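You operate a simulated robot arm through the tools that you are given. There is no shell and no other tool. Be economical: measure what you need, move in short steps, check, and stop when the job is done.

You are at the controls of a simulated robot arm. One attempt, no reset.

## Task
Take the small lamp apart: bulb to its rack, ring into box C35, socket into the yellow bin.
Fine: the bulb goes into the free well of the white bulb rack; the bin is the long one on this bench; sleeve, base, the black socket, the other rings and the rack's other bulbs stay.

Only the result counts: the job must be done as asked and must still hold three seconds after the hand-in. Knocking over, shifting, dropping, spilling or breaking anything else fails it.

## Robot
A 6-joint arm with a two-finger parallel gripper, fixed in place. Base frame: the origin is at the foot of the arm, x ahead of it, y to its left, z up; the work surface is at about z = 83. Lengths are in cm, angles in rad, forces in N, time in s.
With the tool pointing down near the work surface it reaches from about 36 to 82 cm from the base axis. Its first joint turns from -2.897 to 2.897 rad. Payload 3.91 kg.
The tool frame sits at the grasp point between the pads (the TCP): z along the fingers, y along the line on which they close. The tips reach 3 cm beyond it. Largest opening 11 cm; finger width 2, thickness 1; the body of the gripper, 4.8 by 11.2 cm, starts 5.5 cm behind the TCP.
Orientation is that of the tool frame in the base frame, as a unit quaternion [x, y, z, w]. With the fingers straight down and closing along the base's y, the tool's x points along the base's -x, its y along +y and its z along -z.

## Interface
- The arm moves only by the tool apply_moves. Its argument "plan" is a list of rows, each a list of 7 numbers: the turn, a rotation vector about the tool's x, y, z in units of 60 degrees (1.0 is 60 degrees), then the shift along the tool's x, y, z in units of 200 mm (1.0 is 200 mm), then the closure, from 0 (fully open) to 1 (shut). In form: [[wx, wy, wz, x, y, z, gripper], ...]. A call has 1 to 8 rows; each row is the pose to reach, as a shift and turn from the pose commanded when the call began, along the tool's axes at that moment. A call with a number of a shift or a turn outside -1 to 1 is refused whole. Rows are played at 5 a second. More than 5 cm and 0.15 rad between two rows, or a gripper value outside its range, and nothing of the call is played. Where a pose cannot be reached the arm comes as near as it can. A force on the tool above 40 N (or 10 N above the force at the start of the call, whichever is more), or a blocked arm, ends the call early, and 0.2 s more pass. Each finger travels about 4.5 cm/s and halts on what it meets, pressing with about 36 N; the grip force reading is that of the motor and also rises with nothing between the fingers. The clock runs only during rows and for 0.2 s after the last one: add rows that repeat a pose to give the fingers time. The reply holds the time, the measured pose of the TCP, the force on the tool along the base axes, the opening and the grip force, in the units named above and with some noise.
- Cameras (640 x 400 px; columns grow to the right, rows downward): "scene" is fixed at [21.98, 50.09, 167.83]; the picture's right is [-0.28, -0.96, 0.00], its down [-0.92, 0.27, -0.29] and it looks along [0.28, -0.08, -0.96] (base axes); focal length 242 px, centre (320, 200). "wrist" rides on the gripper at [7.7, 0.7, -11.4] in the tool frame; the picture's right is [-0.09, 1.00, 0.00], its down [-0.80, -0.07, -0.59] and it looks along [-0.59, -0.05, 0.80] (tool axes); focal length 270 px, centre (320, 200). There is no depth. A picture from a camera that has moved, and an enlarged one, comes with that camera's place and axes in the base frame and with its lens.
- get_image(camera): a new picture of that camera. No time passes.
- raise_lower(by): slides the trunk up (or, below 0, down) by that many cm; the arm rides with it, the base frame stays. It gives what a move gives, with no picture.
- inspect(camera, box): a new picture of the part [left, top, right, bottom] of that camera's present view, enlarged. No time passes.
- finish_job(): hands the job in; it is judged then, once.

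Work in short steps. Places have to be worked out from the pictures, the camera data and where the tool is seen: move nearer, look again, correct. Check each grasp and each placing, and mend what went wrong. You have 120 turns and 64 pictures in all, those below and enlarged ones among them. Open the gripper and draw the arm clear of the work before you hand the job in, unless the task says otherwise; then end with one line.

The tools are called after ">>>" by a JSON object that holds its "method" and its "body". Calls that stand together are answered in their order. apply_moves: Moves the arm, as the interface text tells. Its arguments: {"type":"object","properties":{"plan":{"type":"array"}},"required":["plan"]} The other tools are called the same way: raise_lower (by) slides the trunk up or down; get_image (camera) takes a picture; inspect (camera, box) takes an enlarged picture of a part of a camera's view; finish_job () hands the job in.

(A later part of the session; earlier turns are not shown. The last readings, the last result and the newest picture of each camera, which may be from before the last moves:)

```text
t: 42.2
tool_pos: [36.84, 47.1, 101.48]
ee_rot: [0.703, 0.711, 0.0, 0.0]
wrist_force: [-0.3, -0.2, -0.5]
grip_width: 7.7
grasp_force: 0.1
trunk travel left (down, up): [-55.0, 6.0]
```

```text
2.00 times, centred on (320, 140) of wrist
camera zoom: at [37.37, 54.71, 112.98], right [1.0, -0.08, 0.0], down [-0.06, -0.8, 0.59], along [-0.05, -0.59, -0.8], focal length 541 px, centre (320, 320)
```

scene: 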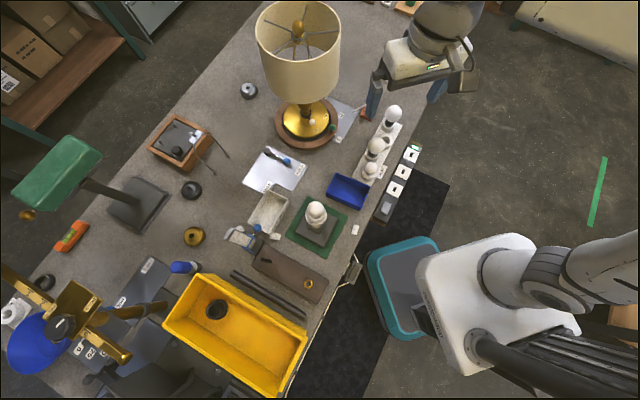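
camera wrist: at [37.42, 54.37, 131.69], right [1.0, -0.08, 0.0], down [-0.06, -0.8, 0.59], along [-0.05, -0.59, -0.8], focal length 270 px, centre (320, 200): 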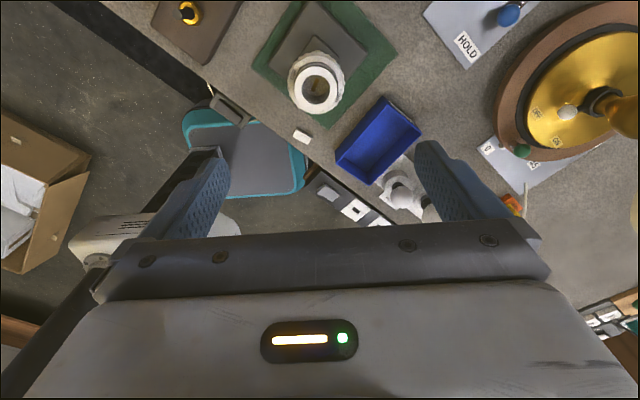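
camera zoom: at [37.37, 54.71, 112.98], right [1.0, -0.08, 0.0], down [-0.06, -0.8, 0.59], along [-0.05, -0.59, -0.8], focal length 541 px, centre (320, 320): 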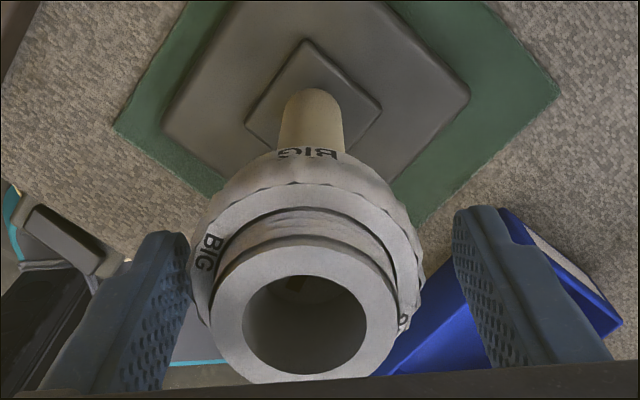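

The ring sits at z≈99.7–102 with the socket rim above it; the lamp axis is slightly left (x≈36.45, y≈47.4). I centre on it and close on the ring.

>>> {"method": "apply_moves", "body": {"plan": [[0, 0, 0, 0.012, -0.018, 0.02, 0.3], [0, 0, 0, 0.012, -0.018, 0.02, 0.42], [0, 0, 0, 0.012, -0.018, 0.02, 0.6], [0, 0, 0, 0.012, -0.018, 0.02, 0.6], [0, 0, 0, 0.012, -0.018, 0.02, 0.6]]}}

>>> {"method": "inspect", "body": {"camera": "wrist", "box": [200, 40, 440, 240]}}

```text
t: 43.4
tool_pos: [36.5, 47.22, 100.91]
ee_rot: [0.704, 0.711, 0.0, 0.0]
wrist_force: [-2.6, -0.9, 0.3]
grip_width: 5.92
grasp_force: 36.0
trunk travel left (down, up): [-55.0, 6.0]
```

```text
2.00 times, centred on (320, 140) of wrist
camera zoom: at [37.0, 54.83, 112.52], right [1.0, -0.08, 0.0], down [-0.06, -0.8, 0.59], along [-0.05, -0.59, -0.8], focal length 541 px, centre (320, 320)
```

zoom: 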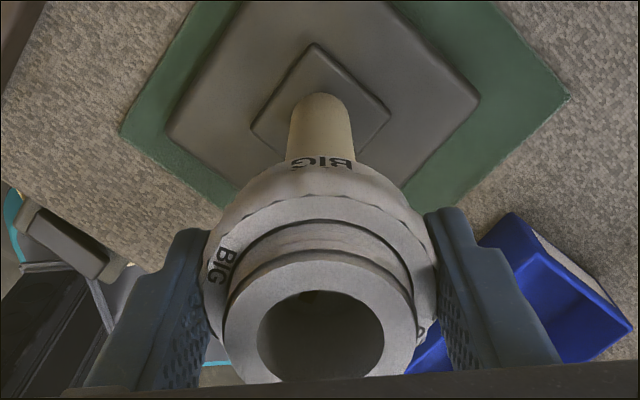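

The ring is gripped, centred (5.92 cm, small forces). I turn it counter-clockwise 57°.

>>> {"method": "apply_moves", "body": {"plan": [[0, 0, -0.14, 0, 0, -0.001, 0.62], [0, 0, -0.28, 0, 0, -0.002, 0.62], [0, 0, -0.42, 0, 0, -0.004, 0.62], [0, 0, -0.56, 0, 0, -0.006, 0.62], [0, 0, -0.7, 0, 0, -0.008, 0.62], [0, 0, -0.84, 0, 0, -0.01, 0.62], [0, 0, -0.96, 0, 0, -0.012, 0.62], [0, 0, -0.96, 0, 0, -0.012, 0.62]]}}

>>> {"method": "inspect", "body": {"camera": "wrist", "box": [200, 40, 440, 240]}}

```text
t: 45.2
tool_pos: [36.39, 47.14, 101.19]
ee_rot: [0.273, 0.962, 0.0, 0.0]
wrist_force: [-2.1, 2.5, 0.6]
grip_width: 5.91
grasp_force: 35.9
trunk travel left (down, up): [-55.0, 6.0]
```

```text
2.00 times, centred on (320, 140) of wrist
camera zoom: at [30.14, 51.71, 112.7], right [0.6, 0.8, 0.0], down [0.64, -0.48, 0.59], along [0.48, -0.36, -0.8], focal length 541 px, centre (320, 320)
```

zoom: 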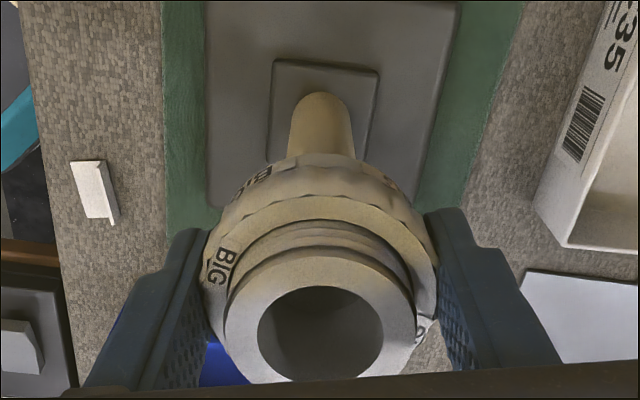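

Labels moved relative to the gripper only partly; I zoom in closer to see whether the ring turned.

>>> {"method": "inspect", "body": {"camera": "wrist", "box": [265, 105, 375, 200]}}

```text
4.21 times, centred on (320, 152) of wrist
camera zoom: at [30.14, 51.71, 112.7], right [0.6, 0.8, 0.0], down [0.64, -0.48, 0.59], along [0.48, -0.36, -0.8], focal length 1138 px, centre (320, 400)
```

zoom: 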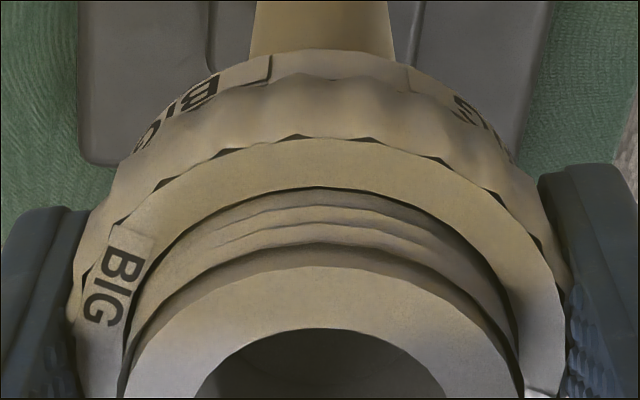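

The label on the ring's top face stayed with the fingers while the socket's side labels moved past: the ring is unscrewing. I continue.

>>> {"method": "apply_moves", "body": {"plan": [[0, 0, -0.14, 0, 0, -0.003, 0.62], [0, 0, -0.28, 0, 0, -0.006, 0.62], [0, 0, -0.42, 0, 0, -0.009, 0.62], [0, 0, -0.56, 0, 0, -0.012, 0.62], [0, 0, -0.7, 0, 0, -0.014, 0.62], [0, 0, -0.84, 0, 0, -0.016, 0.62], [0, 0, -0.98, 0, 0, -0.018, 0.62], [0, 0, -0.98, 0, 0, -0.018, 0.62]]}}

>>> {"method": "apply_moves", "body": {"plan": [[0, 0, -0.14, 0, 0, -0.003, 0.62], [0, 0, -0.28, 0, 0, -0.006, 0.62], [0, 0, -0.42, 0, 0, -0.009, 0.62], [0, 0, -0.56, 0, 0, -0.012, 0.62], [0, 0, -0.7, 0, 0, -0.014, 0.62], [0, 0, -0.84, 0, 0, -0.016, 0.62], [0, 0, -0.98, 0, 0, -0.018, 0.62], [0, 0, -0.98, 0, 0, -0.018, 0.62]]}}

```text
t: 47.0
tool_pos: [36.48, 47.01, 101.46]
ee_rot: [-0.234, 0.972, -0.001, -0.001]
wrist_force: [0.5, -0.7, -16.2]
grip_width: 5.91
grasp_force: 35.7
trunk travel left (down, up): [-55.0, 6.0]
```

```text
t: 48.8
tool_pos: [36.53, 47.19, 101.78]
ee_rot: [-0.681, 0.732, -0.001, 0.0]
wrist_force: [-0.5, -0.2, -15.7]
grip_width: 5.88
grasp_force: 36.2
trunk travel left (down, up): [-55.0, 6.0]
```

A 16 N pull shows I am lifting faster than the thread; I turn the next 57° without lift.

>>> {"method": "apply_moves", "body": {"plan": [[0, 0, -0.14, 0, 0, 0, 0.62], [0, 0, -0.28, 0, 0, 0, 0.62], [0, 0, -0.42, 0, 0, 0, 0.62], [0, 0, -0.56, 0, 0, 0, 0.62], [0, 0, -0.7, 0, 0, 0, 0.62], [0, 0, -0.84, 0, 0, 0, 0.62], [0, 0, -0.98, 0, 0, 0, 0.62], [0, 0, -0.98, 0, 0, 0, 0.62]]}}

>>> {"method": "inspect", "body": {"camera": "wrist", "box": [240, 90, 400, 210]}}

```text
t: 50.6
tool_pos: [36.63, 47.1, 101.76]
ee_rot: [0.953, -0.303, 0.0, 0.001]
wrist_force: [-0.1, -0.6, -15.6]
grip_width: 5.87
grasp_force: 36.6
trunk travel left (down, up): [-55.0, 6.0]
```

```text
3.33 times, centred on (320, 150) of wrist
camera zoom: at [42.33, 42.1, 113.31], right [-0.65, -0.76, 0.0], down [-0.61, 0.52, 0.59], along [-0.45, 0.38, -0.8], focal length 901 px, centre (320, 367)
```

zoom: 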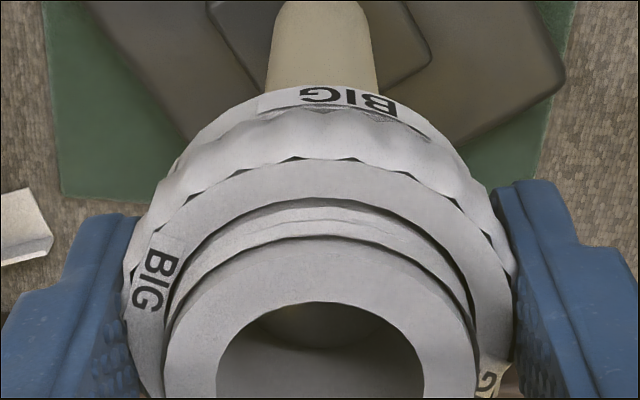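

The steady -16 N might be the lamp's own weight being lifted. I lower 2 mm and read.

>>> {"method": "apply_moves", "body": {"plan": [[0, 0, 0, 0, 0, 0.005, 0.62], [0, 0, 0, 0, 0, 0.01, 0.62], [0, 0, 0, 0, 0, 0.01, 0.62]]}}

```text
t: 51.4
tool_pos: [36.55, 47.16, 101.58]
ee_rot: [0.953, -0.304, 0.0, 0.001]
wrist_force: [0.3, -0.4, -16.0]
grip_width: 5.85
grasp_force: 36.3
trunk travel left (down, up): [-55.0, 6.0]
```

The lamp is being carried: its base has turned relative to the mat. I take a full view to measure this before setting it back.

>>> {"method": "get_image", "body": {"camera": "wrist"}}

>>> {"method": "inspect", "body": {"camera": "scene", "box": [220, 140, 380, 260]}}

```text
23 pictures are left
camera wrist: at [42.34, 42.06, 113.15], right [-0.65, -0.76, 0.0], down [-0.61, 0.52, 0.59], along [-0.45, 0.38, -0.8], focal length 270 px, centre (320, 200)
```

wrist: 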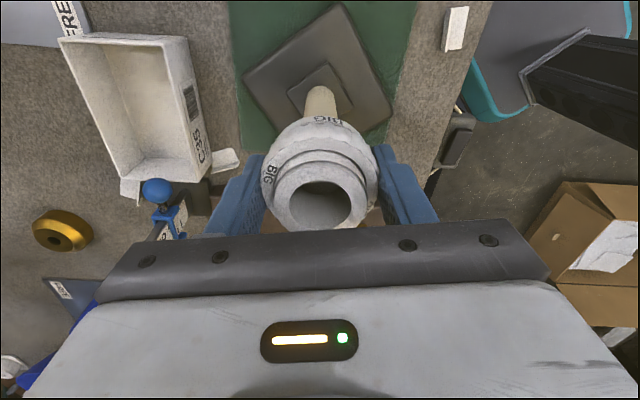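

```text
3.33 times, centred on (300, 200) of scene
camera zoom: at [21.98, 50.09, 167.83], right [-0.28, -0.96, 0.0], down [-0.92, 0.27, -0.29], along [0.28, -0.08, -0.96], focal length 808 px, centre (387, 200)
```

zoom: 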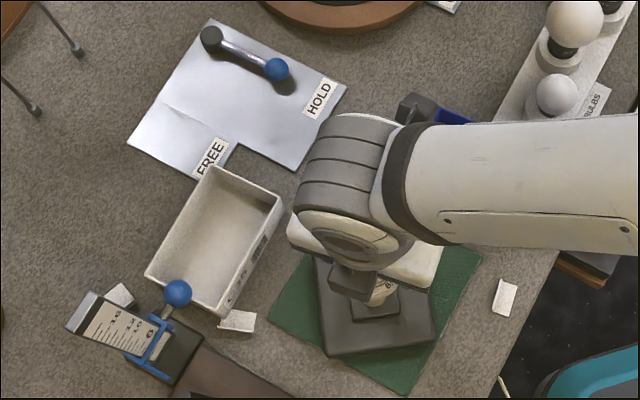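

The base is turned about 124° (34° visible modulo 90°) counter-clockwise relative to the mat. While still held just off the surface, I turn it back clockwise 120° and check alignment.

>>> {"method": "apply_moves", "body": {"plan": [[0, 0, 0.13, 0, 0, 0, 0.62], [0, 0, 0.26, 0, 0, 0, 0.62], [0, 0, 0.39, 0, 0, 0, 0.62], [0, 0, 0.52, 0, 0, 0, 0.62], [0, 0, 0.65, 0, 0, 0, 0.62], [0, 0, 0.78, 0, 0, 0, 0.62], [0, 0, 0.9, 0, 0, 0, 0.62], [0, 0, 1.0, 0, 0, 0, 0.62]]}}

>>> {"method": "apply_moves", "body": {"plan": [[0, 0, 0.13, 0, 0, 0, 0.62], [0, 0, 0.26, 0, 0, 0, 0.62], [0, 0, 0.39, 0, 0, 0, 0.62], [0, 0, 0.52, 0, 0, 0, 0.62], [0, 0, 0.65, 0, 0, 0, 0.62], [0, 0, 0.78, 0, 0, 0, 0.62], [0, 0, 0.9, 0, 0, 0, 0.62], [0, 0, 1.0, 0, 0, 0, 0.62]]}}

>>> {"method": "get_image", "body": {"camera": "wrist"}}

```text
t: 53.2
tool_pos: [36.58, 47.23, 101.65]
ee_rot: [-0.673, 0.74, -0.001, -0.001]
wrist_force: [-0.5, -0.5, -15.6]
grip_width: 5.8
grasp_force: 36.6
trunk travel left (down, up): [-55.0, 6.0]
```

```text
t: 55.0
tool_pos: [36.57, 47.16, 101.61]
ee_rot: [-0.21, 0.978, 0.001, -0.001]
wrist_force: [0.0, 0.3, -15.3]
grip_width: 5.85
grasp_force: 35.9
trunk travel left (down, up): [-55.0, 6.0]
```

```text
21 pictures are left
camera wrist: at [29.18, 44.5, 113.09], right [-0.33, 0.94, 0.0], down [0.76, 0.27, 0.59], along [0.56, 0.2, -0.8], focal length 270 px, centre (320, 200)
```

wrist: 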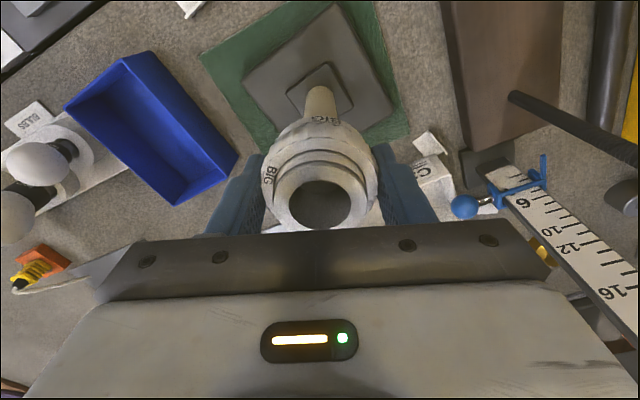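

The base turned back with the gripper; about 10° remains. I turn 10° more and zoom in on base versus mat.

>>> {"method": "apply_moves", "body": {"plan": [[0, 0, 0.09, 0, 0, 0, 0.62], [0, 0, 0.167, 0, 0, 0, 0.62], [0, 0, 0.167, 0, 0, 0, 0.62]]}}

>>> {"method": "inspect", "body": {"camera": "wrist", "box": [200, 0, 430, 150]}}

```text
t: 55.8
tool_pos: [36.52, 47.26, 101.55]
ee_rot: [-0.125, 0.992, -0.001, 0.0]
wrist_force: [0.5, 0.5, -14.5]
grip_width: 5.78
grasp_force: 35.6
trunk travel left (down, up): [-55.0, 6.0]
```

```text
2.67 times, centred on (315, 75) of wrist
camera zoom: at [28.86, 45.79, 113.09], right [-0.16, 0.99, 0.0], down [0.79, 0.13, 0.59], along [0.59, 0.1, -0.8], focal length 721 px, centre (333, 533)
```

zoom: 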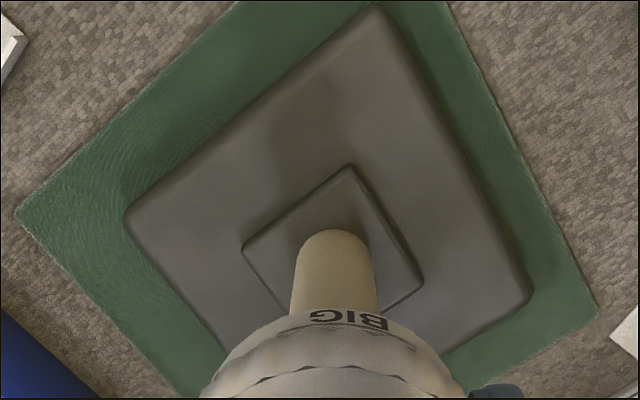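

The yaw is now aligned within half a degree, but comparing with the first pictures the lamp stands about (-0.8, +0.5) cm from its original centred place on the mat. I carry it back by that amount, just off the surface, and look again.

>>> {"method": "apply_moves", "body": {"plan": [[0, 0, 0, 0, 0, -0.01, 0.62], [0, 0, 0, -0.016, -0.017, -0.01, 0.62], [0, 0, 0, -0.0325, -0.034, -0.01, 0.62], [0, 0, 0, -0.0325, -0.034, -0.01, 0.62]]}}

>>> {"method": "inspect", "body": {"camera": "wrist", "box": [200, 0, 430, 150]}}

```text
t: 56.8
tool_pos: [37.45, 46.63, 101.89]
ee_rot: [-0.126, 0.992, -0.001, -0.001]
wrist_force: [-0.1, -0.4, -15.3]
grip_width: 5.78
grasp_force: 36.1
trunk travel left (down, up): [-55.0, 6.0]
```

```text
2.67 times, centred on (315, 75) of wrist
camera zoom: at [29.7, 45.3, 113.32], right [-0.17, 0.99, 0.0], down [0.79, 0.13, 0.59], along [0.59, 0.1, -0.8], focal length 721 px, centre (333, 533)
```

zoom: 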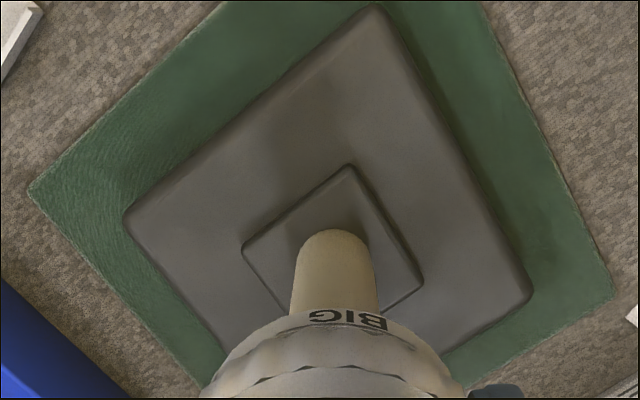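

The lamp is centred on the mat again. I lower in small steps until the weight is off.

>>> {"method": "apply_moves", "body": {"plan": [[0, 0, 0, 0, 0, 0.01, 0.62], [0, 0, 0, 0, 0, 0.02, 0.62], [0, 0, 0, 0, 0, 0.02, 0.62]]}}

>>> {"method": "apply_moves", "body": {"plan": [[0, 0, 0, 0, 0, 0.01, 0.62], [0, 0, 0, 0, 0, 0.01, 0.62]]}}

```text
t: 57.6
tool_pos: [37.36, 46.73, 101.53]
ee_rot: [-0.127, 0.992, 0.0, 0.0]
wrist_force: [1.3, -0.8, -8.2]
grip_width: 5.76
grasp_force: 35.7
trunk travel left (down, up): [-55.0, 6.0]
```

```text
t: 58.2
tool_pos: [37.44, 46.54, 101.51]
ee_rot: [-0.127, 0.992, 0.002, 0.002]
wrist_force: [4.6, 2.7, 11.0]
grip_width: 5.76
grasp_force: 36.1
trunk travel left (down, up): [-55.0, 6.0]
```

Contact: the base is down on the mat (+11 N). I resume unscrewing without lifting, monitoring the vertical force.

>>> {"method": "apply_moves", "body": {"plan": [[0, 0, -0.14, 0, 0, -0.002, 0.62], [0, 0, -0.28, 0, 0, -0.002, 0.62], [0, 0, -0.42, 0, 0, -0.003, 0.62], [0, 0, -0.5, 0, 0, -0.003, 0.62], [0, 0, -0.5, 0, 0, -0.003, 0.62]]}}

```text
t: 59.4
tool_pos: [37.43, 46.53, 101.45]
ee_rot: [-0.379, 0.925, 0.0, 0.001]
wrist_force: [3.4, -0.2, 19.5]
grip_width: 5.71
grasp_force: 36.2
trunk travel left (down, up): [-55.0, 6.0]
```

Force rises with the turn: the thread is steep (~0.27 cm per 57°). I continue 57° with matching lift.

>>> {"method": "apply_moves", "body": {"plan": [[0, 0, -0.14, 0, 0, -0.005, 0.62], [0, 0, -0.28, 0, 0, -0.007, 0.62], [0, 0, -0.42, 0, 0, -0.009, 0.62], [0, 0, -0.56, 0, 0, -0.011, 0.62], [0, 0, -0.7, 0, 0, -0.013, 0.62], [0, 0, -0.84, 0, 0, -0.015, 0.62], [0, 0, -0.96, 0, 0, -0.017, 0.62], [0, 0, -0.96, 0, 0, -0.017, 0.62]]}}

>>> {"method": "inspect", "body": {"camera": "wrist", "box": [200, 0, 430, 220]}}

```text
t: 61.2
tool_pos: [37.43, 46.48, 101.81]
ee_rot: [0.778, -0.628, -0.001, 0.001]
wrist_force: [8.7, -5.9, 7.3]
grip_width: 5.69
grasp_force: 36.3
trunk travel left (down, up): [-55.0, 6.0]
```

```text
1.82 times, centred on (315, 110) of wrist
camera zoom: at [38.27, 38.77, 113.23], right [-0.99, -0.13, 0.0], down [-0.1, 0.8, 0.59], along [-0.08, 0.59, -0.8], focal length 491 px, centre (329, 364)
```

zoom: 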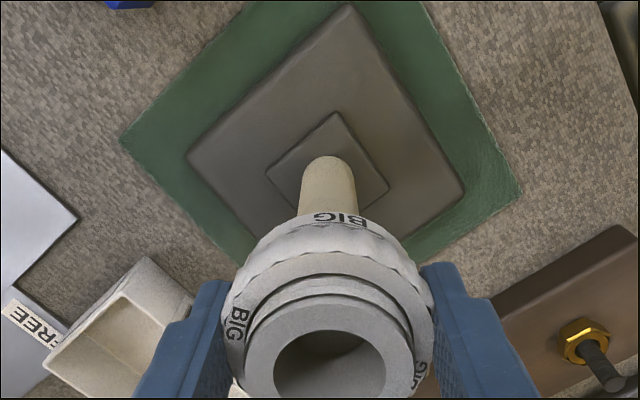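

The base remains aligned and the ring is visibly higher on the threads. I keep turning with the base loaded, with a smaller lift.

>>> {"method": "apply_moves", "body": {"plan": [[0, 0, -0.14, 0, 0, 0, 0.62], [0, 0, -0.28, 0, 0, 0, 0.62], [0, 0, -0.42, 0, 0, -0.001, 0.62], [0, 0, -0.56, 0, 0, -0.002, 0.62], [0, 0, -0.7, 0, 0, -0.003, 0.62], [0, 0, -0.84, 0, 0, -0.004, 0.62], [0, 0, -0.96, 0, 0, -0.005, 0.62], [0, 0, -0.96, 0, 0, -0.005, 0.62]]}}

>>> {"method": "inspect", "body": {"camera": "wrist", "box": [200, 0, 430, 220]}}

```text
t: 63.0
tool_pos: [37.3, 46.6, 101.93]
ee_rot: [0.984, -0.176, 0.0, 0.002]
wrist_force: [8.6, 1.8, 7.9]
grip_width: 5.69
grasp_force: 36.5
trunk travel left (down, up): [-55.0, 6.0]
```

```text
1.82 times, centred on (315, 110) of wrist
camera zoom: at [44.26, 43.15, 113.36], right [-0.43, -0.9, 0.0], down [-0.73, 0.34, 0.59], along [-0.54, 0.25, -0.8], focal length 491 px, centre (329, 364)
```

zoom: 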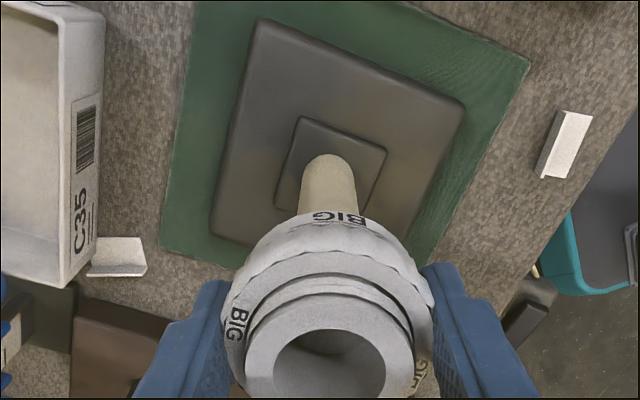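

The socket's flange (with side labels) now turns together with the ring: the fingers reach down over both. I open, raise 1.7 cm so that only the ring (z≈100.5–102.4) is held, and rewind the wrist.

>>> {"method": "apply_moves", "body": {"plan": [[0, 0, 0, 0, 0, 0, 0.4], [0, 0, 0, 0, 0, 0, 0.3], [0, 0, 0, 0, 0, -0.04, 0.25], [0, 0, 0, 0, 0, -0.085, 0.25], [0, 0, 0.14, 0, 0, -0.085, 0.25], [0, 0, 0.28, 0, 0, -0.085, 0.25], [0, 0, 0.42, 0, 0, -0.085, 0.25], [0, 0, 0.56, 0, 0, -0.085, 0.25]]}}

>>> {"method": "apply_moves", "body": {"plan": [[0, 0, 0.14, 0, 0, 0, 0.25], [0, 0, 0.28, 0, 0, 0, 0.25], [0, 0, 0.42, 0, 0, 0, 0.25], [0, 0, 0.56, 0, 0, 0, 0.25], [0, 0, 0.7, 0, 0, 0, 0.25], [0, 0, 0.84, 0, 0, 0, 0.25], [0, 0, 0.98, 0, 0, 0, 0.25]]}}

>>> {"method": "apply_moves", "body": {"plan": [[0, 0, 0.14, 0, 0, 0, 0.25], [0, 0, 0.28, 0, 0, 0, 0.25], [0, 0, 0.42, 0, 0, 0, 0.25], [0, 0, 0.56, 0, 0, 0, 0.25], [0, 0, 0.7, 0, 0, 0, 0.25], [0, 0, 0.84, 0, 0, 0, 0.25], [0, 0, 0.98, 0, 0, 0, 0.25]]}}

>>> {"method": "apply_moves", "body": {"plan": [[0, 0, 0.14, 0, 0, 0, 0.25], [0, 0, 0.28, 0, 0, 0, 0.25], [0, 0, 0.42, 0, 0, 0, 0.25], [0, 0, 0.56, 0, 0, 0, 0.25], [0, 0, 0.7, 0, 0, 0, 0.25], [0, 0, 0.84, 0, 0, 0, 0.25], [0, 0, 0.98, 0, 0, 0, 0.25]]}}

>>> {"method": "inspect", "body": {"camera": "wrist", "box": [200, 40, 440, 240]}}

```text
t: 64.8
tool_pos: [37.22, 46.6, 103.39]
ee_rot: [0.891, -0.454, -0.001, -0.001]
wrist_force: [0.7, 0.3, -0.2]
grip_width: 8.23
grasp_force: 0.1
trunk travel left (down, up): [-55.0, 6.0]
```

```text
t: 66.4
tool_pos: [37.33, 46.64, 103.33]
ee_rot: [-0.554, 0.833, 0.0, 0.0]
wrist_force: [-0.2, -0.2, 0.2]
grip_width: 8.24
grasp_force: 0.0
trunk travel left (down, up): [-55.0, 6.0]
```

```text
t: 68.0
tool_pos: [37.19, 46.6, 103.45]
ee_rot: [-0.073, 0.997, 0.0, 0.0]
wrist_force: [-0.1, -0.5, -0.2]
grip_width: 8.27
grasp_force: 0.1
trunk travel left (down, up): [-55.0, 6.0]
```

```text
t: 69.6
tool_pos: [37.2, 46.56, 103.45]
ee_rot: [0.425, 0.905, 0.0, 0.0]
wrist_force: [0.1, 0.7, 0.1]
grip_width: 8.23
grasp_force: 0.0
trunk travel left (down, up): [-55.0, 6.0]
```

```text
2.00 times, centred on (320, 140) of wrist
camera zoom: at [32.79, 52.86, 114.95], right [0.82, 0.57, 0.0], down [0.46, -0.66, 0.59], along [0.34, -0.49, -0.8], focal length 541 px, centre (320, 320)
```

zoom: 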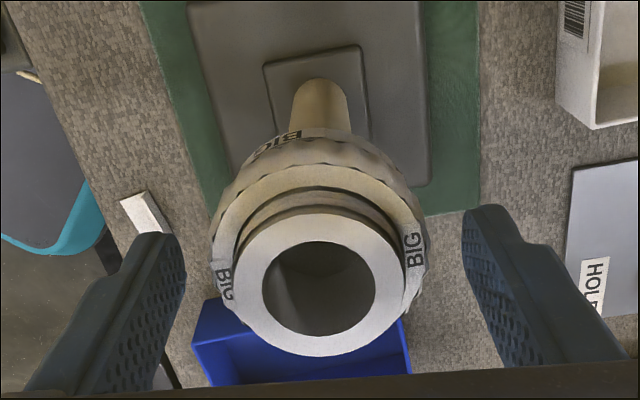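

The lamp is centred between the fingers; ring z≈100.4–102.1, tips now at 100.5, so only the ring will be held. I close and turn 30°, holding height.

>>> {"method": "apply_moves", "body": {"plan": [[0, 0, 0, 0, 0, 0, 0.5], [0, 0, 0, 0, 0, 0, 0.62], [0, 0, 0, 0, 0, 0, 0.62], [0, 0, 0, 0, 0, 0, 0.62], [0, 0, 0, 0, 0, 0, 0.62]]}}

>>> {"method": "apply_moves", "body": {"plan": [[0, 0, -0.14, 0, 0, 0, 0.62], [0, 0, -0.28, 0, 0, 0, 0.62], [0, 0, -0.42, 0, 0, 0, 0.62], [0, 0, -0.56, 0, 0, 0, 0.62], [0, 0, -0.56, 0, 0, 0, 0.62]]}}

>>> {"method": "inspect", "body": {"camera": "wrist", "box": [200, 40, 440, 240]}}

```text
t: 70.8
tool_pos: [37.23, 46.57, 103.49]
ee_rot: [0.425, 0.905, 0.0, 0.0]
wrist_force: [-1.1, -1.2, -0.6]
grip_width: 6.03
grasp_force: 36.1
trunk travel left (down, up): [-55.0, 6.0]
```

```text
t: 72.0
tool_pos: [37.28, 46.75, 103.51]
ee_rot: [0.143, 0.99, 0.001, 0.001]
wrist_force: [-0.1, 0.8, -0.8]
grip_width: 6.05
grasp_force: 36.1
trunk travel left (down, up): [-55.0, 6.0]
```

```text
2.00 times, centred on (320, 140) of wrist
camera zoom: at [30.09, 49.43, 115.04], right [0.37, 0.93, 0.0], down [0.75, -0.3, 0.59], along [0.55, -0.22, -0.8], focal length 541 px, centre (320, 320)
```

zoom: 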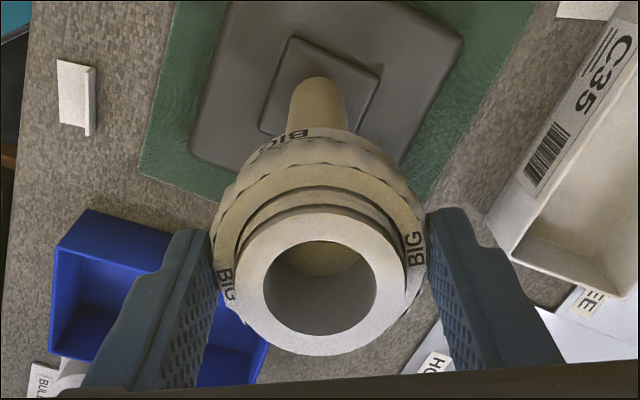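

Ring and socket now spin together with no rise, so either the ring is off its thread or the socket spins freely. I do a small pull test of 4 mm.

>>> {"method": "apply_moves", "body": {"plan": [[0, 0, 0, 0, 0, -0.005, 0.62], [0, 0, 0, 0, 0, -0.01, 0.62], [0, 0, 0, 0, 0, -0.01, 0.62]]}}

>>> {"method": "apply_moves", "body": {"plan": [[0, 0, 0, 0, 0, -0.005, 0.62], [0, 0, 0, 0, 0, -0.01, 0.62], [0, 0, 0, 0, 0, -0.01, 0.62]]}}

```text
t: 72.8
tool_pos: [37.3, 46.55, 103.7]
ee_rot: [0.144, 0.99, 0.0, 0.0]
wrist_force: [0.1, 0.6, -0.6]
grip_width: 6.01
grasp_force: 36.1
trunk travel left (down, up): [-55.0, 6.0]
```

```text
t: 73.6
tool_pos: [37.24, 46.59, 103.79]
ee_rot: [0.145, 0.989, 0.0, 0.0]
wrist_force: [-0.4, -0.4, -1.0]
grip_width: 6.01
grasp_force: 36.4
trunk travel left (down, up): [-55.0, 6.0]
```

No resistance at 4 mm. I look at whether the ring alone or ring plus socket has come up.

>>> {"method": "apply_moves", "body": {"plan": [[0, 0, 0, 0, 0, -0.015, 0.62], [0, 0, 0, 0, 0, -0.03, 0.62], [0, 0, 0, 0, 0, -0.03, 0.62]]}}

>>> {"method": "inspect", "body": {"camera": "wrist", "box": [240, 60, 400, 240]}}

```text
t: 74.4
tool_pos: [37.28, 46.51, 104.45]
ee_rot: [0.145, 0.989, 0.0, 0.0]
wrist_force: [0.3, 0.2, -1.4]
grip_width: 6.01
grasp_force: 35.7
trunk travel left (down, up): [-55.0, 6.0]
```

```text
2.22 times, centred on (320, 150) of wrist
camera zoom: at [30.06, 49.4, 116.0], right [0.37, 0.93, 0.0], down [0.75, -0.3, 0.59], along [0.55, -0.22, -0.8], focal length 601 px, centre (320, 311)
```

zoom: 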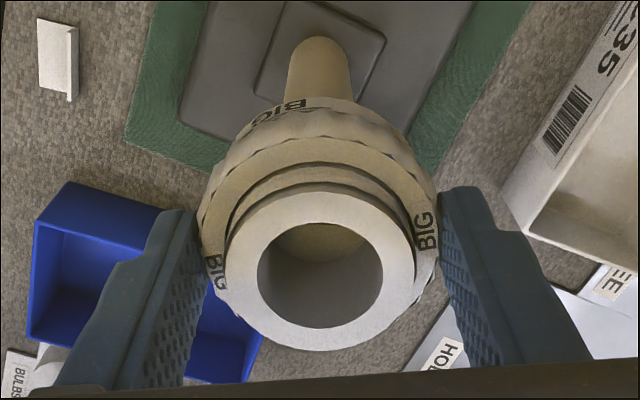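

The whole socket came off the sleeve with the ring still on it. The ring needs the socket held, so I'll seat the socket back on the sleeve, tighten it clockwise, and then unscrew the ring with near-zero axial load. First I wind counter-clockwise in the air to gain turning range.

>>> {"method": "apply_moves", "body": {"plan": [[0, 0, -0.14, 0, 0, -0.01, 0.62], [0, 0, -0.28, 0, 0, -0.01, 0.62], [0, 0, -0.42, 0, 0, -0.01, 0.62], [0, 0, -0.56, 0, 0, -0.01, 0.62], [0, 0, -0.7, 0, 0, -0.01, 0.62], [0, 0, -0.84, 0, 0, -0.01, 0.62], [0, 0, -0.98, 0, 0, -0.01, 0.62]]}}

>>> {"method": "apply_moves", "body": {"plan": [[0, 0, -0.14, 0, 0, 0, 0.62], [0, 0, -0.28, 0, 0, 0, 0.62], [0, 0, -0.42, 0, 0, 0, 0.62], [0, 0, -0.56, 0, 0, 0, 0.62], [0, 0, -0.7, 0, 0, 0, 0.62], [0, 0, -0.84, 0, 0, 0, 0.62], [0, 0, -0.98, 0, 0, 0, 0.62]]}}

>>> {"method": "inspect", "body": {"camera": "wrist", "box": [240, 40, 400, 240]}}

```text
t: 76.0
tool_pos: [37.47, 46.71, 104.76]
ee_rot: [-0.36, 0.933, 0.0, 0.0]
wrist_force: [0.5, -1.0, -1.6]
grip_width: 6.04
grasp_force: 36.4
trunk travel left (down, up): [-55.0, 6.0]
```

```text
t: 77.6
tool_pos: [37.32, 46.48, 104.82]
ee_rot: [0.772, -0.636, 0.001, 0.0]
wrist_force: [-0.4, -0.9, -0.5]
grip_width: 6.02
grasp_force: 35.8
trunk travel left (down, up): [-55.0, 6.0]
```

```text
2.00 times, centred on (320, 140) of wrist
camera zoom: at [38.05, 38.82, 116.24], right [-0.99, -0.11, 0.0], down [-0.08, 0.8, 0.59], along [-0.06, 0.59, -0.8], focal length 541 px, centre (320, 320)
```

zoom: 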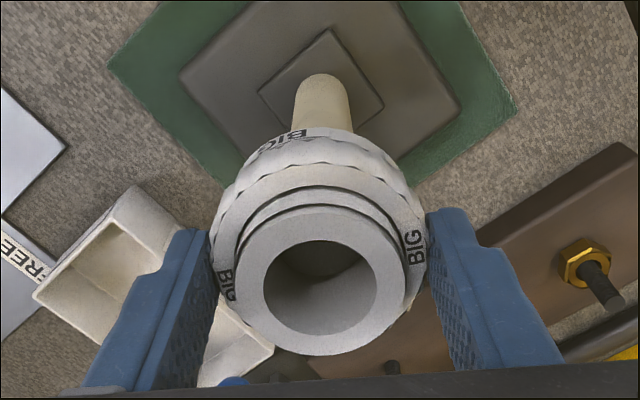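

Base and sleeve stayed put; ring and socket are in the hand. I lower onto the sleeve until contact.

>>> {"method": "apply_moves", "body": {"plan": [[0, 0, 0, 0, 0, 0.02, 0.62], [0, 0, 0, 0, 0, 0.04, 0.62], [0, 0, 0, 0, 0, 0.06, 0.62], [0, 0, 0, 0, 0, 0.065, 0.62], [0, 0, 0, 0, 0, 0.065, 0.62]]}}

```text
t: 78.8
tool_pos: [37.27, 46.6, 103.48]
ee_rot: [0.772, -0.636, 0.0, 0.0]
wrist_force: [-6.3, -2.8, 4.0]
grip_width: 6.02
grasp_force: 36.3
trunk travel left (down, up): [-55.0, 6.0]
```

Light contact. I turn clockwise 57° with slight downfeed to catch the sleeve's thread.

>>> {"method": "apply_moves", "body": {"plan": [[0, 0, 0.14, 0, 0, 0.002, 0.62], [0, 0, 0.28, 0, 0, 0.003, 0.62], [0, 0, 0.42, 0, 0, 0.004, 0.62], [0, 0, 0.56, 0, 0, 0.005, 0.62], [0, 0, 0.7, 0, 0, 0.006, 0.62], [0, 0, 0.84, 0, 0, 0.007, 0.62], [0, 0, 0.98, 0, 0, 0.008, 0.62], [0, 0, 0.98, 0, 0, 0.008, 0.62]]}}

```text
t: 80.6
tool_pos: [37.41, 46.56, 103.36]
ee_rot: [-0.36, 0.933, -0.001, 0.0]
wrist_force: [-3.3, -5.7, 4.0]
grip_width: 5.97
grasp_force: 35.5
trunk travel left (down, up): [-55.0, 6.0]
```

It descends with a steady small force, so the thread seems to be catching. I continue clockwise.

>>> {"method": "apply_moves", "body": {"plan": [[0, 0, 0.14, 0, 0, 0.001, 0.62], [0, 0, 0.28, 0, 0, 0.003, 0.62], [0, 0, 0.42, 0, 0, 0.004, 0.62], [0, 0, 0.56, 0, 0, 0.005, 0.62], [0, 0, 0.7, 0, 0, 0.007, 0.62], [0, 0, 0.84, 0, 0, 0.008, 0.62], [0, 0, 0.98, 0, 0, 0.01, 0.62], [0, 0, 0.98, 0, 0, 0.01, 0.62]]}}

```text
t: 82.4
tool_pos: [37.29, 46.54, 103.2]
ee_rot: [0.146, 0.989, 0.001, 0.0]
wrist_force: [-3.4, -2.1, 6.2]
grip_width: 6.0
grasp_force: 36.1
trunk travel left (down, up): [-55.0, 6.0]
```

>>> {"method": "apply_moves", "body": {"plan": [[0, 0, 0.14, 0, 0, 0.001, 0.62], [0, 0, 0.28, 0, 0, 0.003, 0.62], [0, 0, 0.42, 0, 0, 0.004, 0.62], [0, 0, 0.56, 0, 0, 0.005, 0.62], [0, 0, 0.7, 0, 0, 0.007, 0.62], [0, 0, 0.84, 0, 0, 0.008, 0.62], [0, 0, 0.98, 0, 0, 0.01, 0.62], [0, 0, 0.98, 0, 0, 0.01, 0.62]]}}

>>> {"method": "inspect", "body": {"camera": "wrist", "box": [240, 40, 400, 240]}}

```text
t: 84.2
tool_pos: [37.4, 46.64, 102.81]
ee_rot: [0.613, 0.79, 0.001, 0.0]
wrist_force: [3.5, -4.2, 11.1]
grip_width: 5.99
grasp_force: 36.4
trunk travel left (down, up): [-55.0, 6.0]
```

```text
2.00 times, centred on (320, 140) of wrist
camera zoom: at [35.88, 54.07, 114.49], right [0.99, 0.16, 0.0], down [0.13, -0.79, 0.59], along [0.1, -0.59, -0.8], focal length 541 px, centre (320, 320)
```

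zoom: 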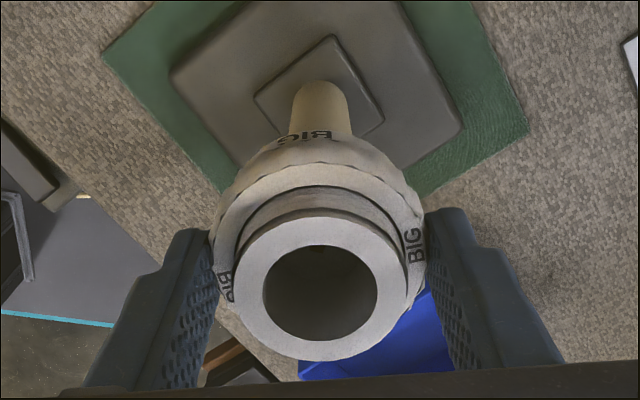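

The ring's label moved relative to the socket's, so the socket seems bottomed and the ring is tightening on it. I turn another 57° clockwise to make the socket tight on the sleeve.

>>> {"method": "apply_moves", "body": {"plan": [[0, 0, 0.14, 0, 0, 0.001, 0.62], [0, 0, 0.28, 0, 0, 0.003, 0.62], [0, 0, 0.42, 0, 0, 0.004, 0.62], [0, 0, 0.56, 0, 0, 0.005, 0.62], [0, 0, 0.7, 0, 0, 0.006, 0.62], [0, 0, 0.84, 0, 0, 0.007, 0.62], [0, 0, 0.98, 0, 0, 0.008, 0.62], [0, 0, 0.98, 0, 0, 0.008, 0.62]]}}

>>> {"method": "inspect", "body": {"camera": "wrist", "box": [240, 40, 400, 240]}}

```text
t: 85.7
tool_pos: [39.76, 44.37, 102.77]
ee_rot: [0.879, 0.476, -0.006, -0.022]
wrist_force: [-7.7, 1.6, 8.2]
grip_width: 5.84
grasp_force: 35.6
out of reach, approached as far as the arm can: row 6, 7
trunk travel left (down, up): [-55.0, 6.0]
stopped in row 7: the force on the tool passed its limit (the readings are from after the stop); the commanded pose is now the measured one
```

```text
2.00 times, centred on (320, 140) of wrist
camera zoom: at [44.75, 49.99, 114.21], right [0.79, -0.62, -0.04], down [-0.48, -0.65, 0.59], along [-0.39, -0.44, -0.81], focal length 541 px, centre (320, 320)
```

zoom: 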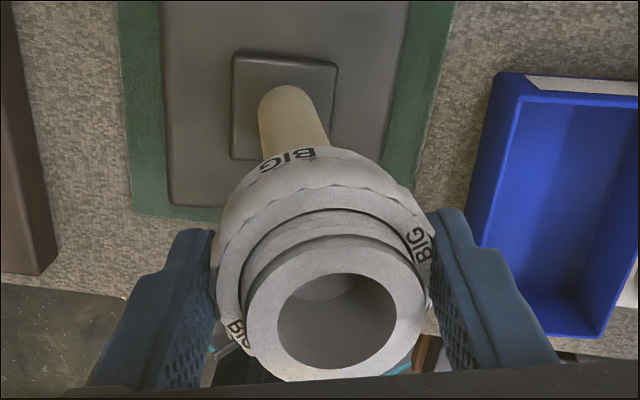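

The wrist hit its joint limit and pulled the lamp sideways by about 2–3 cm. I move back to (37.4, 46.6), upright, with yaw back in the reachable range.

>>> {"method": "apply_moves", "body": {"plan": [[-0.02, -0.005, -0.06, 0.007, -0.04, 0, 0.62], [-0.042, -0.0098, -0.12, 0.014, -0.08, 0, 0.62], [-0.042, -0.0098, -0.2, 0.022, -0.12, 0, 0.62], [-0.042, -0.0098, -0.3, 0.03, -0.16, 0, 0.62], [-0.042, -0.0098, -0.4, 0.03, -0.16, 0, 0.62], [-0.042, -0.0098, -0.4, 0.03, -0.16, 0, 0.62]]}}

>>> {"method": "inspect", "body": {"camera": "wrist", "box": [200, 0, 430, 220]}}

```text
t: 87.1
tool_pos: [37.65, 46.58, 102.62]
ee_rot: [0.761, 0.649, 0.004, -0.002]
wrist_force: [0.1, -0.2, -16.0]
grip_width: 5.64
grasp_force: 35.8
trunk travel left (down, up): [-55.0, 6.0]
```

```text
1.82 times, centred on (315, 110) of wrist
camera zoom: at [39.36, 53.97, 114.21], right [0.97, -0.24, 0.0], down [-0.2, -0.78, 0.59], along [-0.14, -0.57, -0.81], focal length 491 px, centre (329, 364)
```

zoom: 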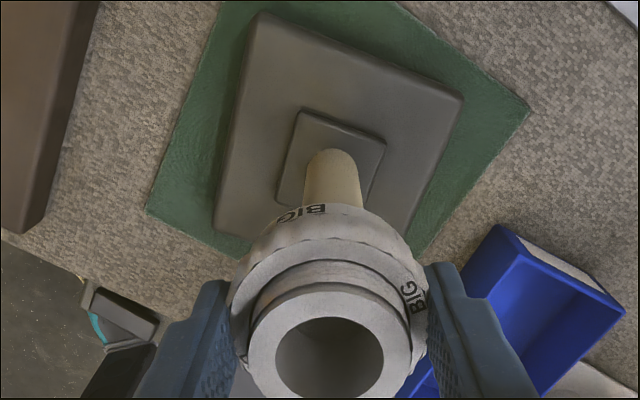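

The lamp now hangs from the grip (−16 N), centred within 0.4 cm but turned 13.5° counter-clockwise against the mat. I turn it back, recentre, and then set it down.

>>> {"method": "apply_moves", "body": {"plan": [[0, 0, 0.11, -0.006, -0.008, -0.005, 0.62], [0, 0, 0.225, -0.0125, -0.0155, -0.005, 0.62], [0, 0, 0.225, -0.0125, -0.0155, -0.005, 0.62], [0, 0, 0.225, -0.0125, -0.0155, 0.005, 0.62], [0, 0, 0.225, -0.0125, -0.0155, 0.005, 0.62]]}}

```text
t: 88.3
tool_pos: [37.26, 46.5, 102.57]
ee_rot: [0.833, 0.554, 0.003, -0.001]
wrist_force: [-0.5, -0.3, -15.7]
grip_width: 5.64
grasp_force: 36.2
trunk travel left (down, up): [-55.0, 6.0]
```

Still hanging; I lower in 1 mm steps.

>>> {"method": "apply_moves", "body": {"plan": [[0, 0, 0, 0, 0, 0.005, 0.62], [0, 0, 0, 0, 0, 0.005, 0.62]]}}

>>> {"method": "apply_moves", "body": {"plan": [[0, 0, 0, 0, 0, 0.005, 0.62], [0, 0, 0, 0, 0, 0.005, 0.62]]}}

>>> {"method": "apply_moves", "body": {"plan": [[0, 0, 0, 0, 0, 0.005, 0.62], [0, 0, 0, 0, 0, 0.005, 0.62]]}}

```text
t: 88.9
tool_pos: [37.21, 46.48, 102.46]
ee_rot: [0.832, 0.554, 0.004, -0.002]
wrist_force: [-0.6, -0.1, -15.1]
grip_width: 5.67
grasp_force: 36.3
trunk travel left (down, up): [-55.0, 6.0]
```

```text
t: 89.5
tool_pos: [37.2, 46.38, 102.36]
ee_rot: [0.833, 0.554, 0.005, -0.002]
wrist_force: [0.3, 1.2, -12.4]
grip_width: 5.64
grasp_force: 36.3
trunk travel left (down, up): [-55.0, 6.0]
```

```text
t: 90.1
tool_pos: [37.28, 46.38, 102.44]
ee_rot: [0.833, 0.553, 0.005, -0.002]
wrist_force: [-0.9, 2.8, -3.3]
grip_width: 5.65
grasp_force: 36.0
trunk travel left (down, up): [-55.0, 6.0]
```

The base is nearly carrying its weight. I release (lamp settles), raise 1 cm so only the ring's upper part can be gripped, and look.

>>> {"method": "apply_moves", "body": {"plan": [[0, 0, 0, 0, 0, 0.002, 0.62], [0, 0, 0, 0, 0, 0.002, 0.44], [0, 0, 0, 0, 0, 0.002, 0.3], [0, 0, 0, 0, 0, 0.002, 0.25], [0, 0, 0, 0, 0, -0.045, 0.25], [0, 0, 0, 0, 0, -0.045, 0.25]]}}

>>> {"method": "inspect", "body": {"camera": "wrist", "box": [200, 0, 430, 230]}}

```text
t: 91.5
tool_pos: [37.19, 46.33, 103.25]
ee_rot: [0.832, 0.554, 0.004, -0.001]
wrist_force: [-0.2, 0.5, 0.5]
grip_width: 8.25
grasp_force: 0.0
trunk travel left (down, up): [-55.0, 6.0]
```

```text
1.74 times, centred on (315, 115) of wrist
camera zoom: at [40.69, 53.05, 114.76], right [0.89, -0.47, 0.0], down [-0.38, -0.72, 0.59], along [-0.27, -0.52, -0.81], focal length 470 px, centre (329, 348)
```

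zoom: 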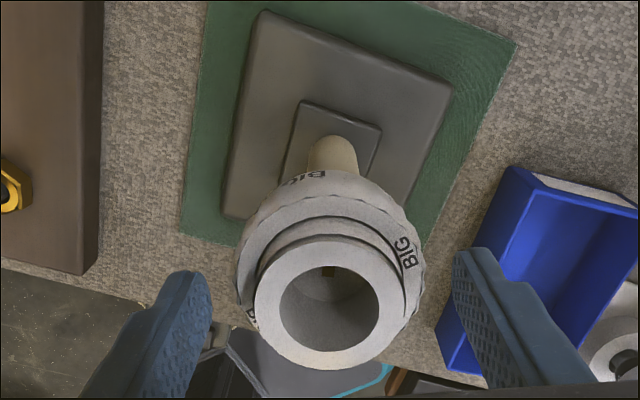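

Base is centred and aligned again (within ~0.2 cm, ~0.6°). I shift 0.5 cm in tool x, raise so the tips stay above the socket flange, grip the ring and turn 28° with matching small lift.

>>> {"method": "apply_moves", "body": {"plan": [[0, 0, 0, 0.025, 0, -0.03, 0.3], [0, 0, 0, 0.025, 0, -0.03, 0.5], [0, 0, 0, 0.025, 0, -0.03, 0.62], [0, 0, 0, 0.025, 0, -0.03, 0.62], [0, 0, 0, 0.025, 0, -0.03, 0.62]]}}

>>> {"method": "apply_moves", "body": {"plan": [[0, 0, -0.14, 0, 0, -0.001, 0.62], [0, 0, -0.28, 0, 0, -0.002, 0.62], [0, 0, -0.42, 0, 0, -0.003, 0.62], [0, 0, -0.5, 0, 0, -0.004, 0.62], [0, 0, -0.5, 0, 0, -0.004, 0.62]]}}

```text
t: 92.7
tool_pos: [37.49, 46.79, 103.76]
ee_rot: [0.832, 0.554, 0.004, -0.002]
wrist_force: [2.1, 0.7, 2.0]
grip_width: 5.64
grasp_force: 35.5
trunk travel left (down, up): [-55.0, 6.0]
```

```text
t: 93.9
tool_pos: [37.39, 46.9, 103.84]
ee_rot: [0.66, 0.752, 0.004, 0.0]
wrist_force: [-1.8, -4.3, 0.1]
grip_width: 5.64
grasp_force: 36.1
trunk travel left (down, up): [-55.0, 6.0]
```

Axial force stays near zero. Another 57° with a 1 mm lift, then a look.

>>> {"method": "apply_moves", "body": {"plan": [[0, 0, -0.14, 0, 0, -0.001, 0.62], [0, 0, -0.28, 0, 0, -0.001, 0.62], [0, 0, -0.42, 0, 0, -0.002, 0.62], [0, 0, -0.56, 0, 0, -0.003, 0.62], [0, 0, -0.7, 0, 0, -0.004, 0.62], [0, 0, -0.84, 0, 0, -0.005, 0.62], [0, 0, -0.98, 0, 0, -0.005, 0.62], [0, 0, -0.98, 0, 0, -0.005, 0.62]]}}

>>> {"method": "inspect", "body": {"camera": "wrist", "box": [240, 40, 400, 230]}}

```text
t: 95.7
tool_pos: [37.5, 46.82, 104.06]
ee_rot: [0.207, 0.978, 0.005, 0.002]
wrist_force: [-1.6, -8.2, 9.2]
grip_width: 5.6
grasp_force: 35.9
trunk travel left (down, up): [-55.0, 6.0]
```

```text
2.11 times, centred on (320, 135) of wrist
camera zoom: at [30.51, 50.33, 115.54], right [0.48, 0.88, 0.01], down [0.7, -0.39, 0.6], along [0.53, -0.28, -0.8], focal length 569 px, centre (320, 337)
```

zoom: 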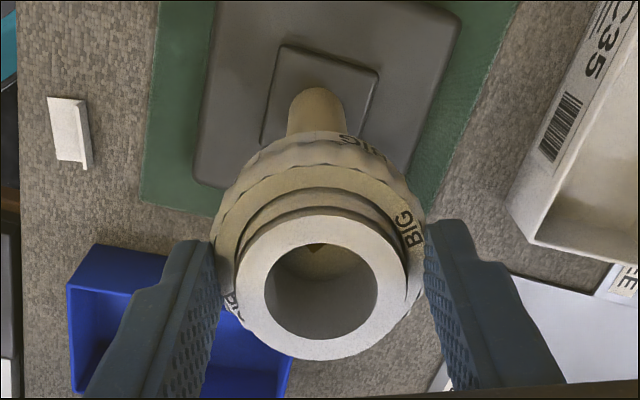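

The socket's label shifted ~40° relative to the ring, so the ring is unscrewing, at least in part. I unload the +9 N with a small lift and continue in short turns, keeping the axial force near zero.

>>> {"method": "apply_moves", "body": {"plan": [[0, 0, 0, 0, 0, -0.005, 0.62], [0, 0, -0.14, 0, 0, -0.006, 0.62], [0, 0, -0.28, 0, 0, -0.007, 0.62], [0, 0, -0.42, 0, 0, -0.009, 0.62], [0, 0, -0.5, 0, 0, -0.009, 0.62]]}}

>>> {"method": "apply_moves", "body": {"plan": [[0, 0, -0.14, 0, 0, -0.002, 0.62], [0, 0, -0.28, 0, 0, -0.003, 0.62], [0, 0, -0.42, 0, 0, -0.005, 0.62], [0, 0, -0.5, 0, 0, -0.005, 0.62], [0, 0, -0.5, 0, 0, -0.005, 0.62]]}}

```text
t: 96.9
tool_pos: [37.55, 46.81, 104.25]
ee_rot: [-0.054, 0.999, 0.003, 0.003]
wrist_force: [0.7, -4.8, -2.8]
grip_width: 5.64
grasp_force: 36.2
trunk travel left (down, up): [-55.0, 6.0]
```

```text
t: 98.1
tool_pos: [37.54, 46.8, 104.17]
ee_rot: [-0.311, 0.95, 0.002, 0.003]
wrist_force: [-0.1, -3.0, -7.1]
grip_width: 5.63
grasp_force: 35.7
trunk travel left (down, up): [-55.0, 6.0]
```

The pitch is about 0.06 cm per 30°. I take out the tension and go on with exactly that feed.

>>> {"method": "apply_moves", "body": {"plan": [[0, 0, 0, 0, 0, 0.003, 0.62], [0, 0, -0.14, 0, 0, 0.003, 0.62], [0, 0, -0.28, 0, 0, 0.002, 0.62], [0, 0, -0.42, 0, 0, 0.001, 0.62], [0, 0, -0.56, 0, 0, 0, 0.62], [0, 0, -0.7, 0, 0, -0.001, 0.62], [0, 0, -0.84, 0, 0, -0.002, 0.62], [0, 0, -0.84, 0, 0, -0.002, 0.62]]}}

>>> {"method": "inspect", "body": {"camera": "wrist", "box": [240, 40, 400, 230]}}

```text
t: 99.9
tool_pos: [37.52, 46.82, 104.35]
ee_rot: [-0.685, 0.728, 0.001, 0.006]
wrist_force: [11.1, 0.4, 14.7]
grip_width: 5.65
grasp_force: 36.0
trunk travel left (down, up): [-55.0, 6.0]
```

```text
2.11 times, centred on (320, 135) of wrist
camera zoom: at [36.29, 38.9, 115.82], right [-0.99, 0.15, 0.0], down [0.12, 0.79, 0.6], along [0.09, 0.6, -0.8], focal length 569 px, centre (320, 337)
```

zoom: 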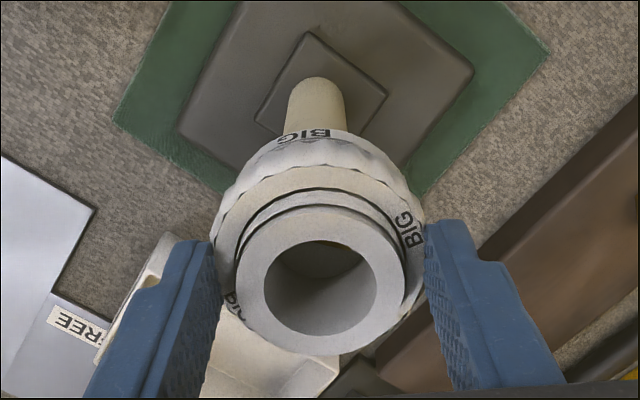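

The ring has climbed noticeably on the thread. I unload and continue another 57°.

>>> {"method": "apply_moves", "body": {"plan": [[0, 0, 0, 0, 0, -0.007, 0.62], [0, 0, -0.14, 0, 0, -0.008, 0.62], [0, 0, -0.28, 0, 0, -0.009, 0.62], [0, 0, -0.42, 0, 0, -0.01, 0.62], [0, 0, -0.56, 0, 0, -0.011, 0.62], [0, 0, -0.7, 0, 0, -0.012, 0.62], [0, 0, -0.84, 0, 0, -0.013, 0.62], [0, 0, -0.95, 0, 0, -0.014, 0.62]]}}

```text
t: 101.7
tool_pos: [37.37, 46.69, 104.55]
ee_rot: [0.95, -0.312, -0.001, -0.003]
wrist_force: [9.6, 0.4, 9.1]
grip_width: 5.65
grasp_force: 35.9
trunk travel left (down, up): [-55.0, 6.0]
```

Now a gentle pull test of 2.5 mm.

>>> {"method": "apply_moves", "body": {"plan": [[0, 0, 0, 0, 0, -0.006, 0.62], [0, 0, 0, 0, 0, -0.0125, 0.62], [0, 0, 0, 0, 0, -0.0125, 0.62]]}}

```text
t: 102.5
tool_pos: [37.34, 46.95, 104.87]
ee_rot: [0.95, -0.313, 0.002, -0.003]
wrist_force: [0.3, -0.1, -1.2]
grip_width: 5.63
grasp_force: 35.9
trunk travel left (down, up): [-55.0, 6.0]
```

>>> {"method": "apply_moves", "body": {"plan": [[0, 0, 0, 0, 0, -0.015, 0.62], [0, 0, 0, 0, 0, -0.03, 0.62], [0, 0, 0, 0, 0, -0.03, 0.62]]}}

>>> {"method": "inspect", "body": {"camera": "wrist", "box": [240, 40, 400, 230]}}

```text
t: 103.3
tool_pos: [37.54, 46.85, 105.56]
ee_rot: [0.95, -0.312, 0.001, -0.004]
wrist_force: [-0.4, -1.3, -0.8]
grip_width: 5.65
grasp_force: 36.1
trunk travel left (down, up): [-55.0, 6.0]
```

```text
2.11 times, centred on (320, 135) of wrist
camera zoom: at [43.1, 41.56, 117.01], right [-0.66, -0.75, -0.01], down [-0.6, 0.53, 0.6], along [-0.44, 0.4, -0.8], focal length 569 px, centre (320, 337)
```

zoom: 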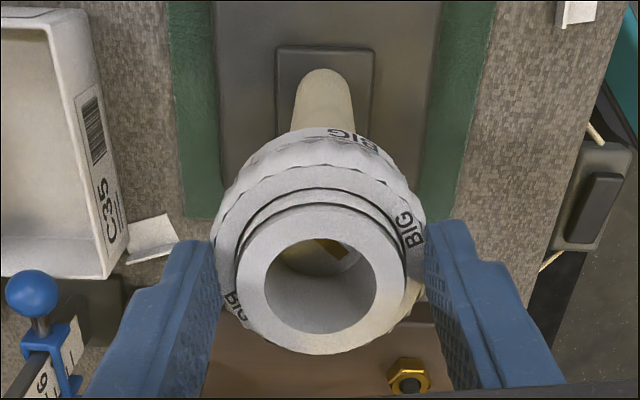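

The socket came along again, but the ring is now near the top of its thread (only ~0.45 cm of socket rim above it). New plan: seat the socket on the sleeve, grip only the socket's rim above the ring with the fingertips, and tighten the socket alone before the last turns of the ring. First I lower onto the sleeve.

>>> {"method": "apply_moves", "body": {"plan": [[0, 0, 0, 0, 0, 0.02, 0.62], [0, 0, 0, 0, 0, 0.04, 0.62], [0, 0, 0, 0, 0, 0.048, 0.62], [0, 0, 0, 0, 0, 0.048, 0.62]]}}

>>> {"method": "apply_moves", "body": {"plan": [[0, 0, 0, 0, 0, 0.004, 0.62], [0, 0, 0, 0, 0, 0.004, 0.62]]}}

```text
t: 104.3
tool_pos: [37.5, 46.87, 104.44]
ee_rot: [0.95, -0.313, 0.002, -0.004]
wrist_force: [3.2, -0.8, 2.0]
grip_width: 5.63
grasp_force: 35.7
trunk travel left (down, up): [-55.0, 6.0]
```

```text
t: 104.9
tool_pos: [37.55, 46.86, 104.6]
ee_rot: [0.95, -0.313, 0.001, -0.005]
wrist_force: [7.2, 0.7, 10.4]
grip_width: 5.61
grasp_force: 36.4
trunk travel left (down, up): [-55.0, 6.0]
```

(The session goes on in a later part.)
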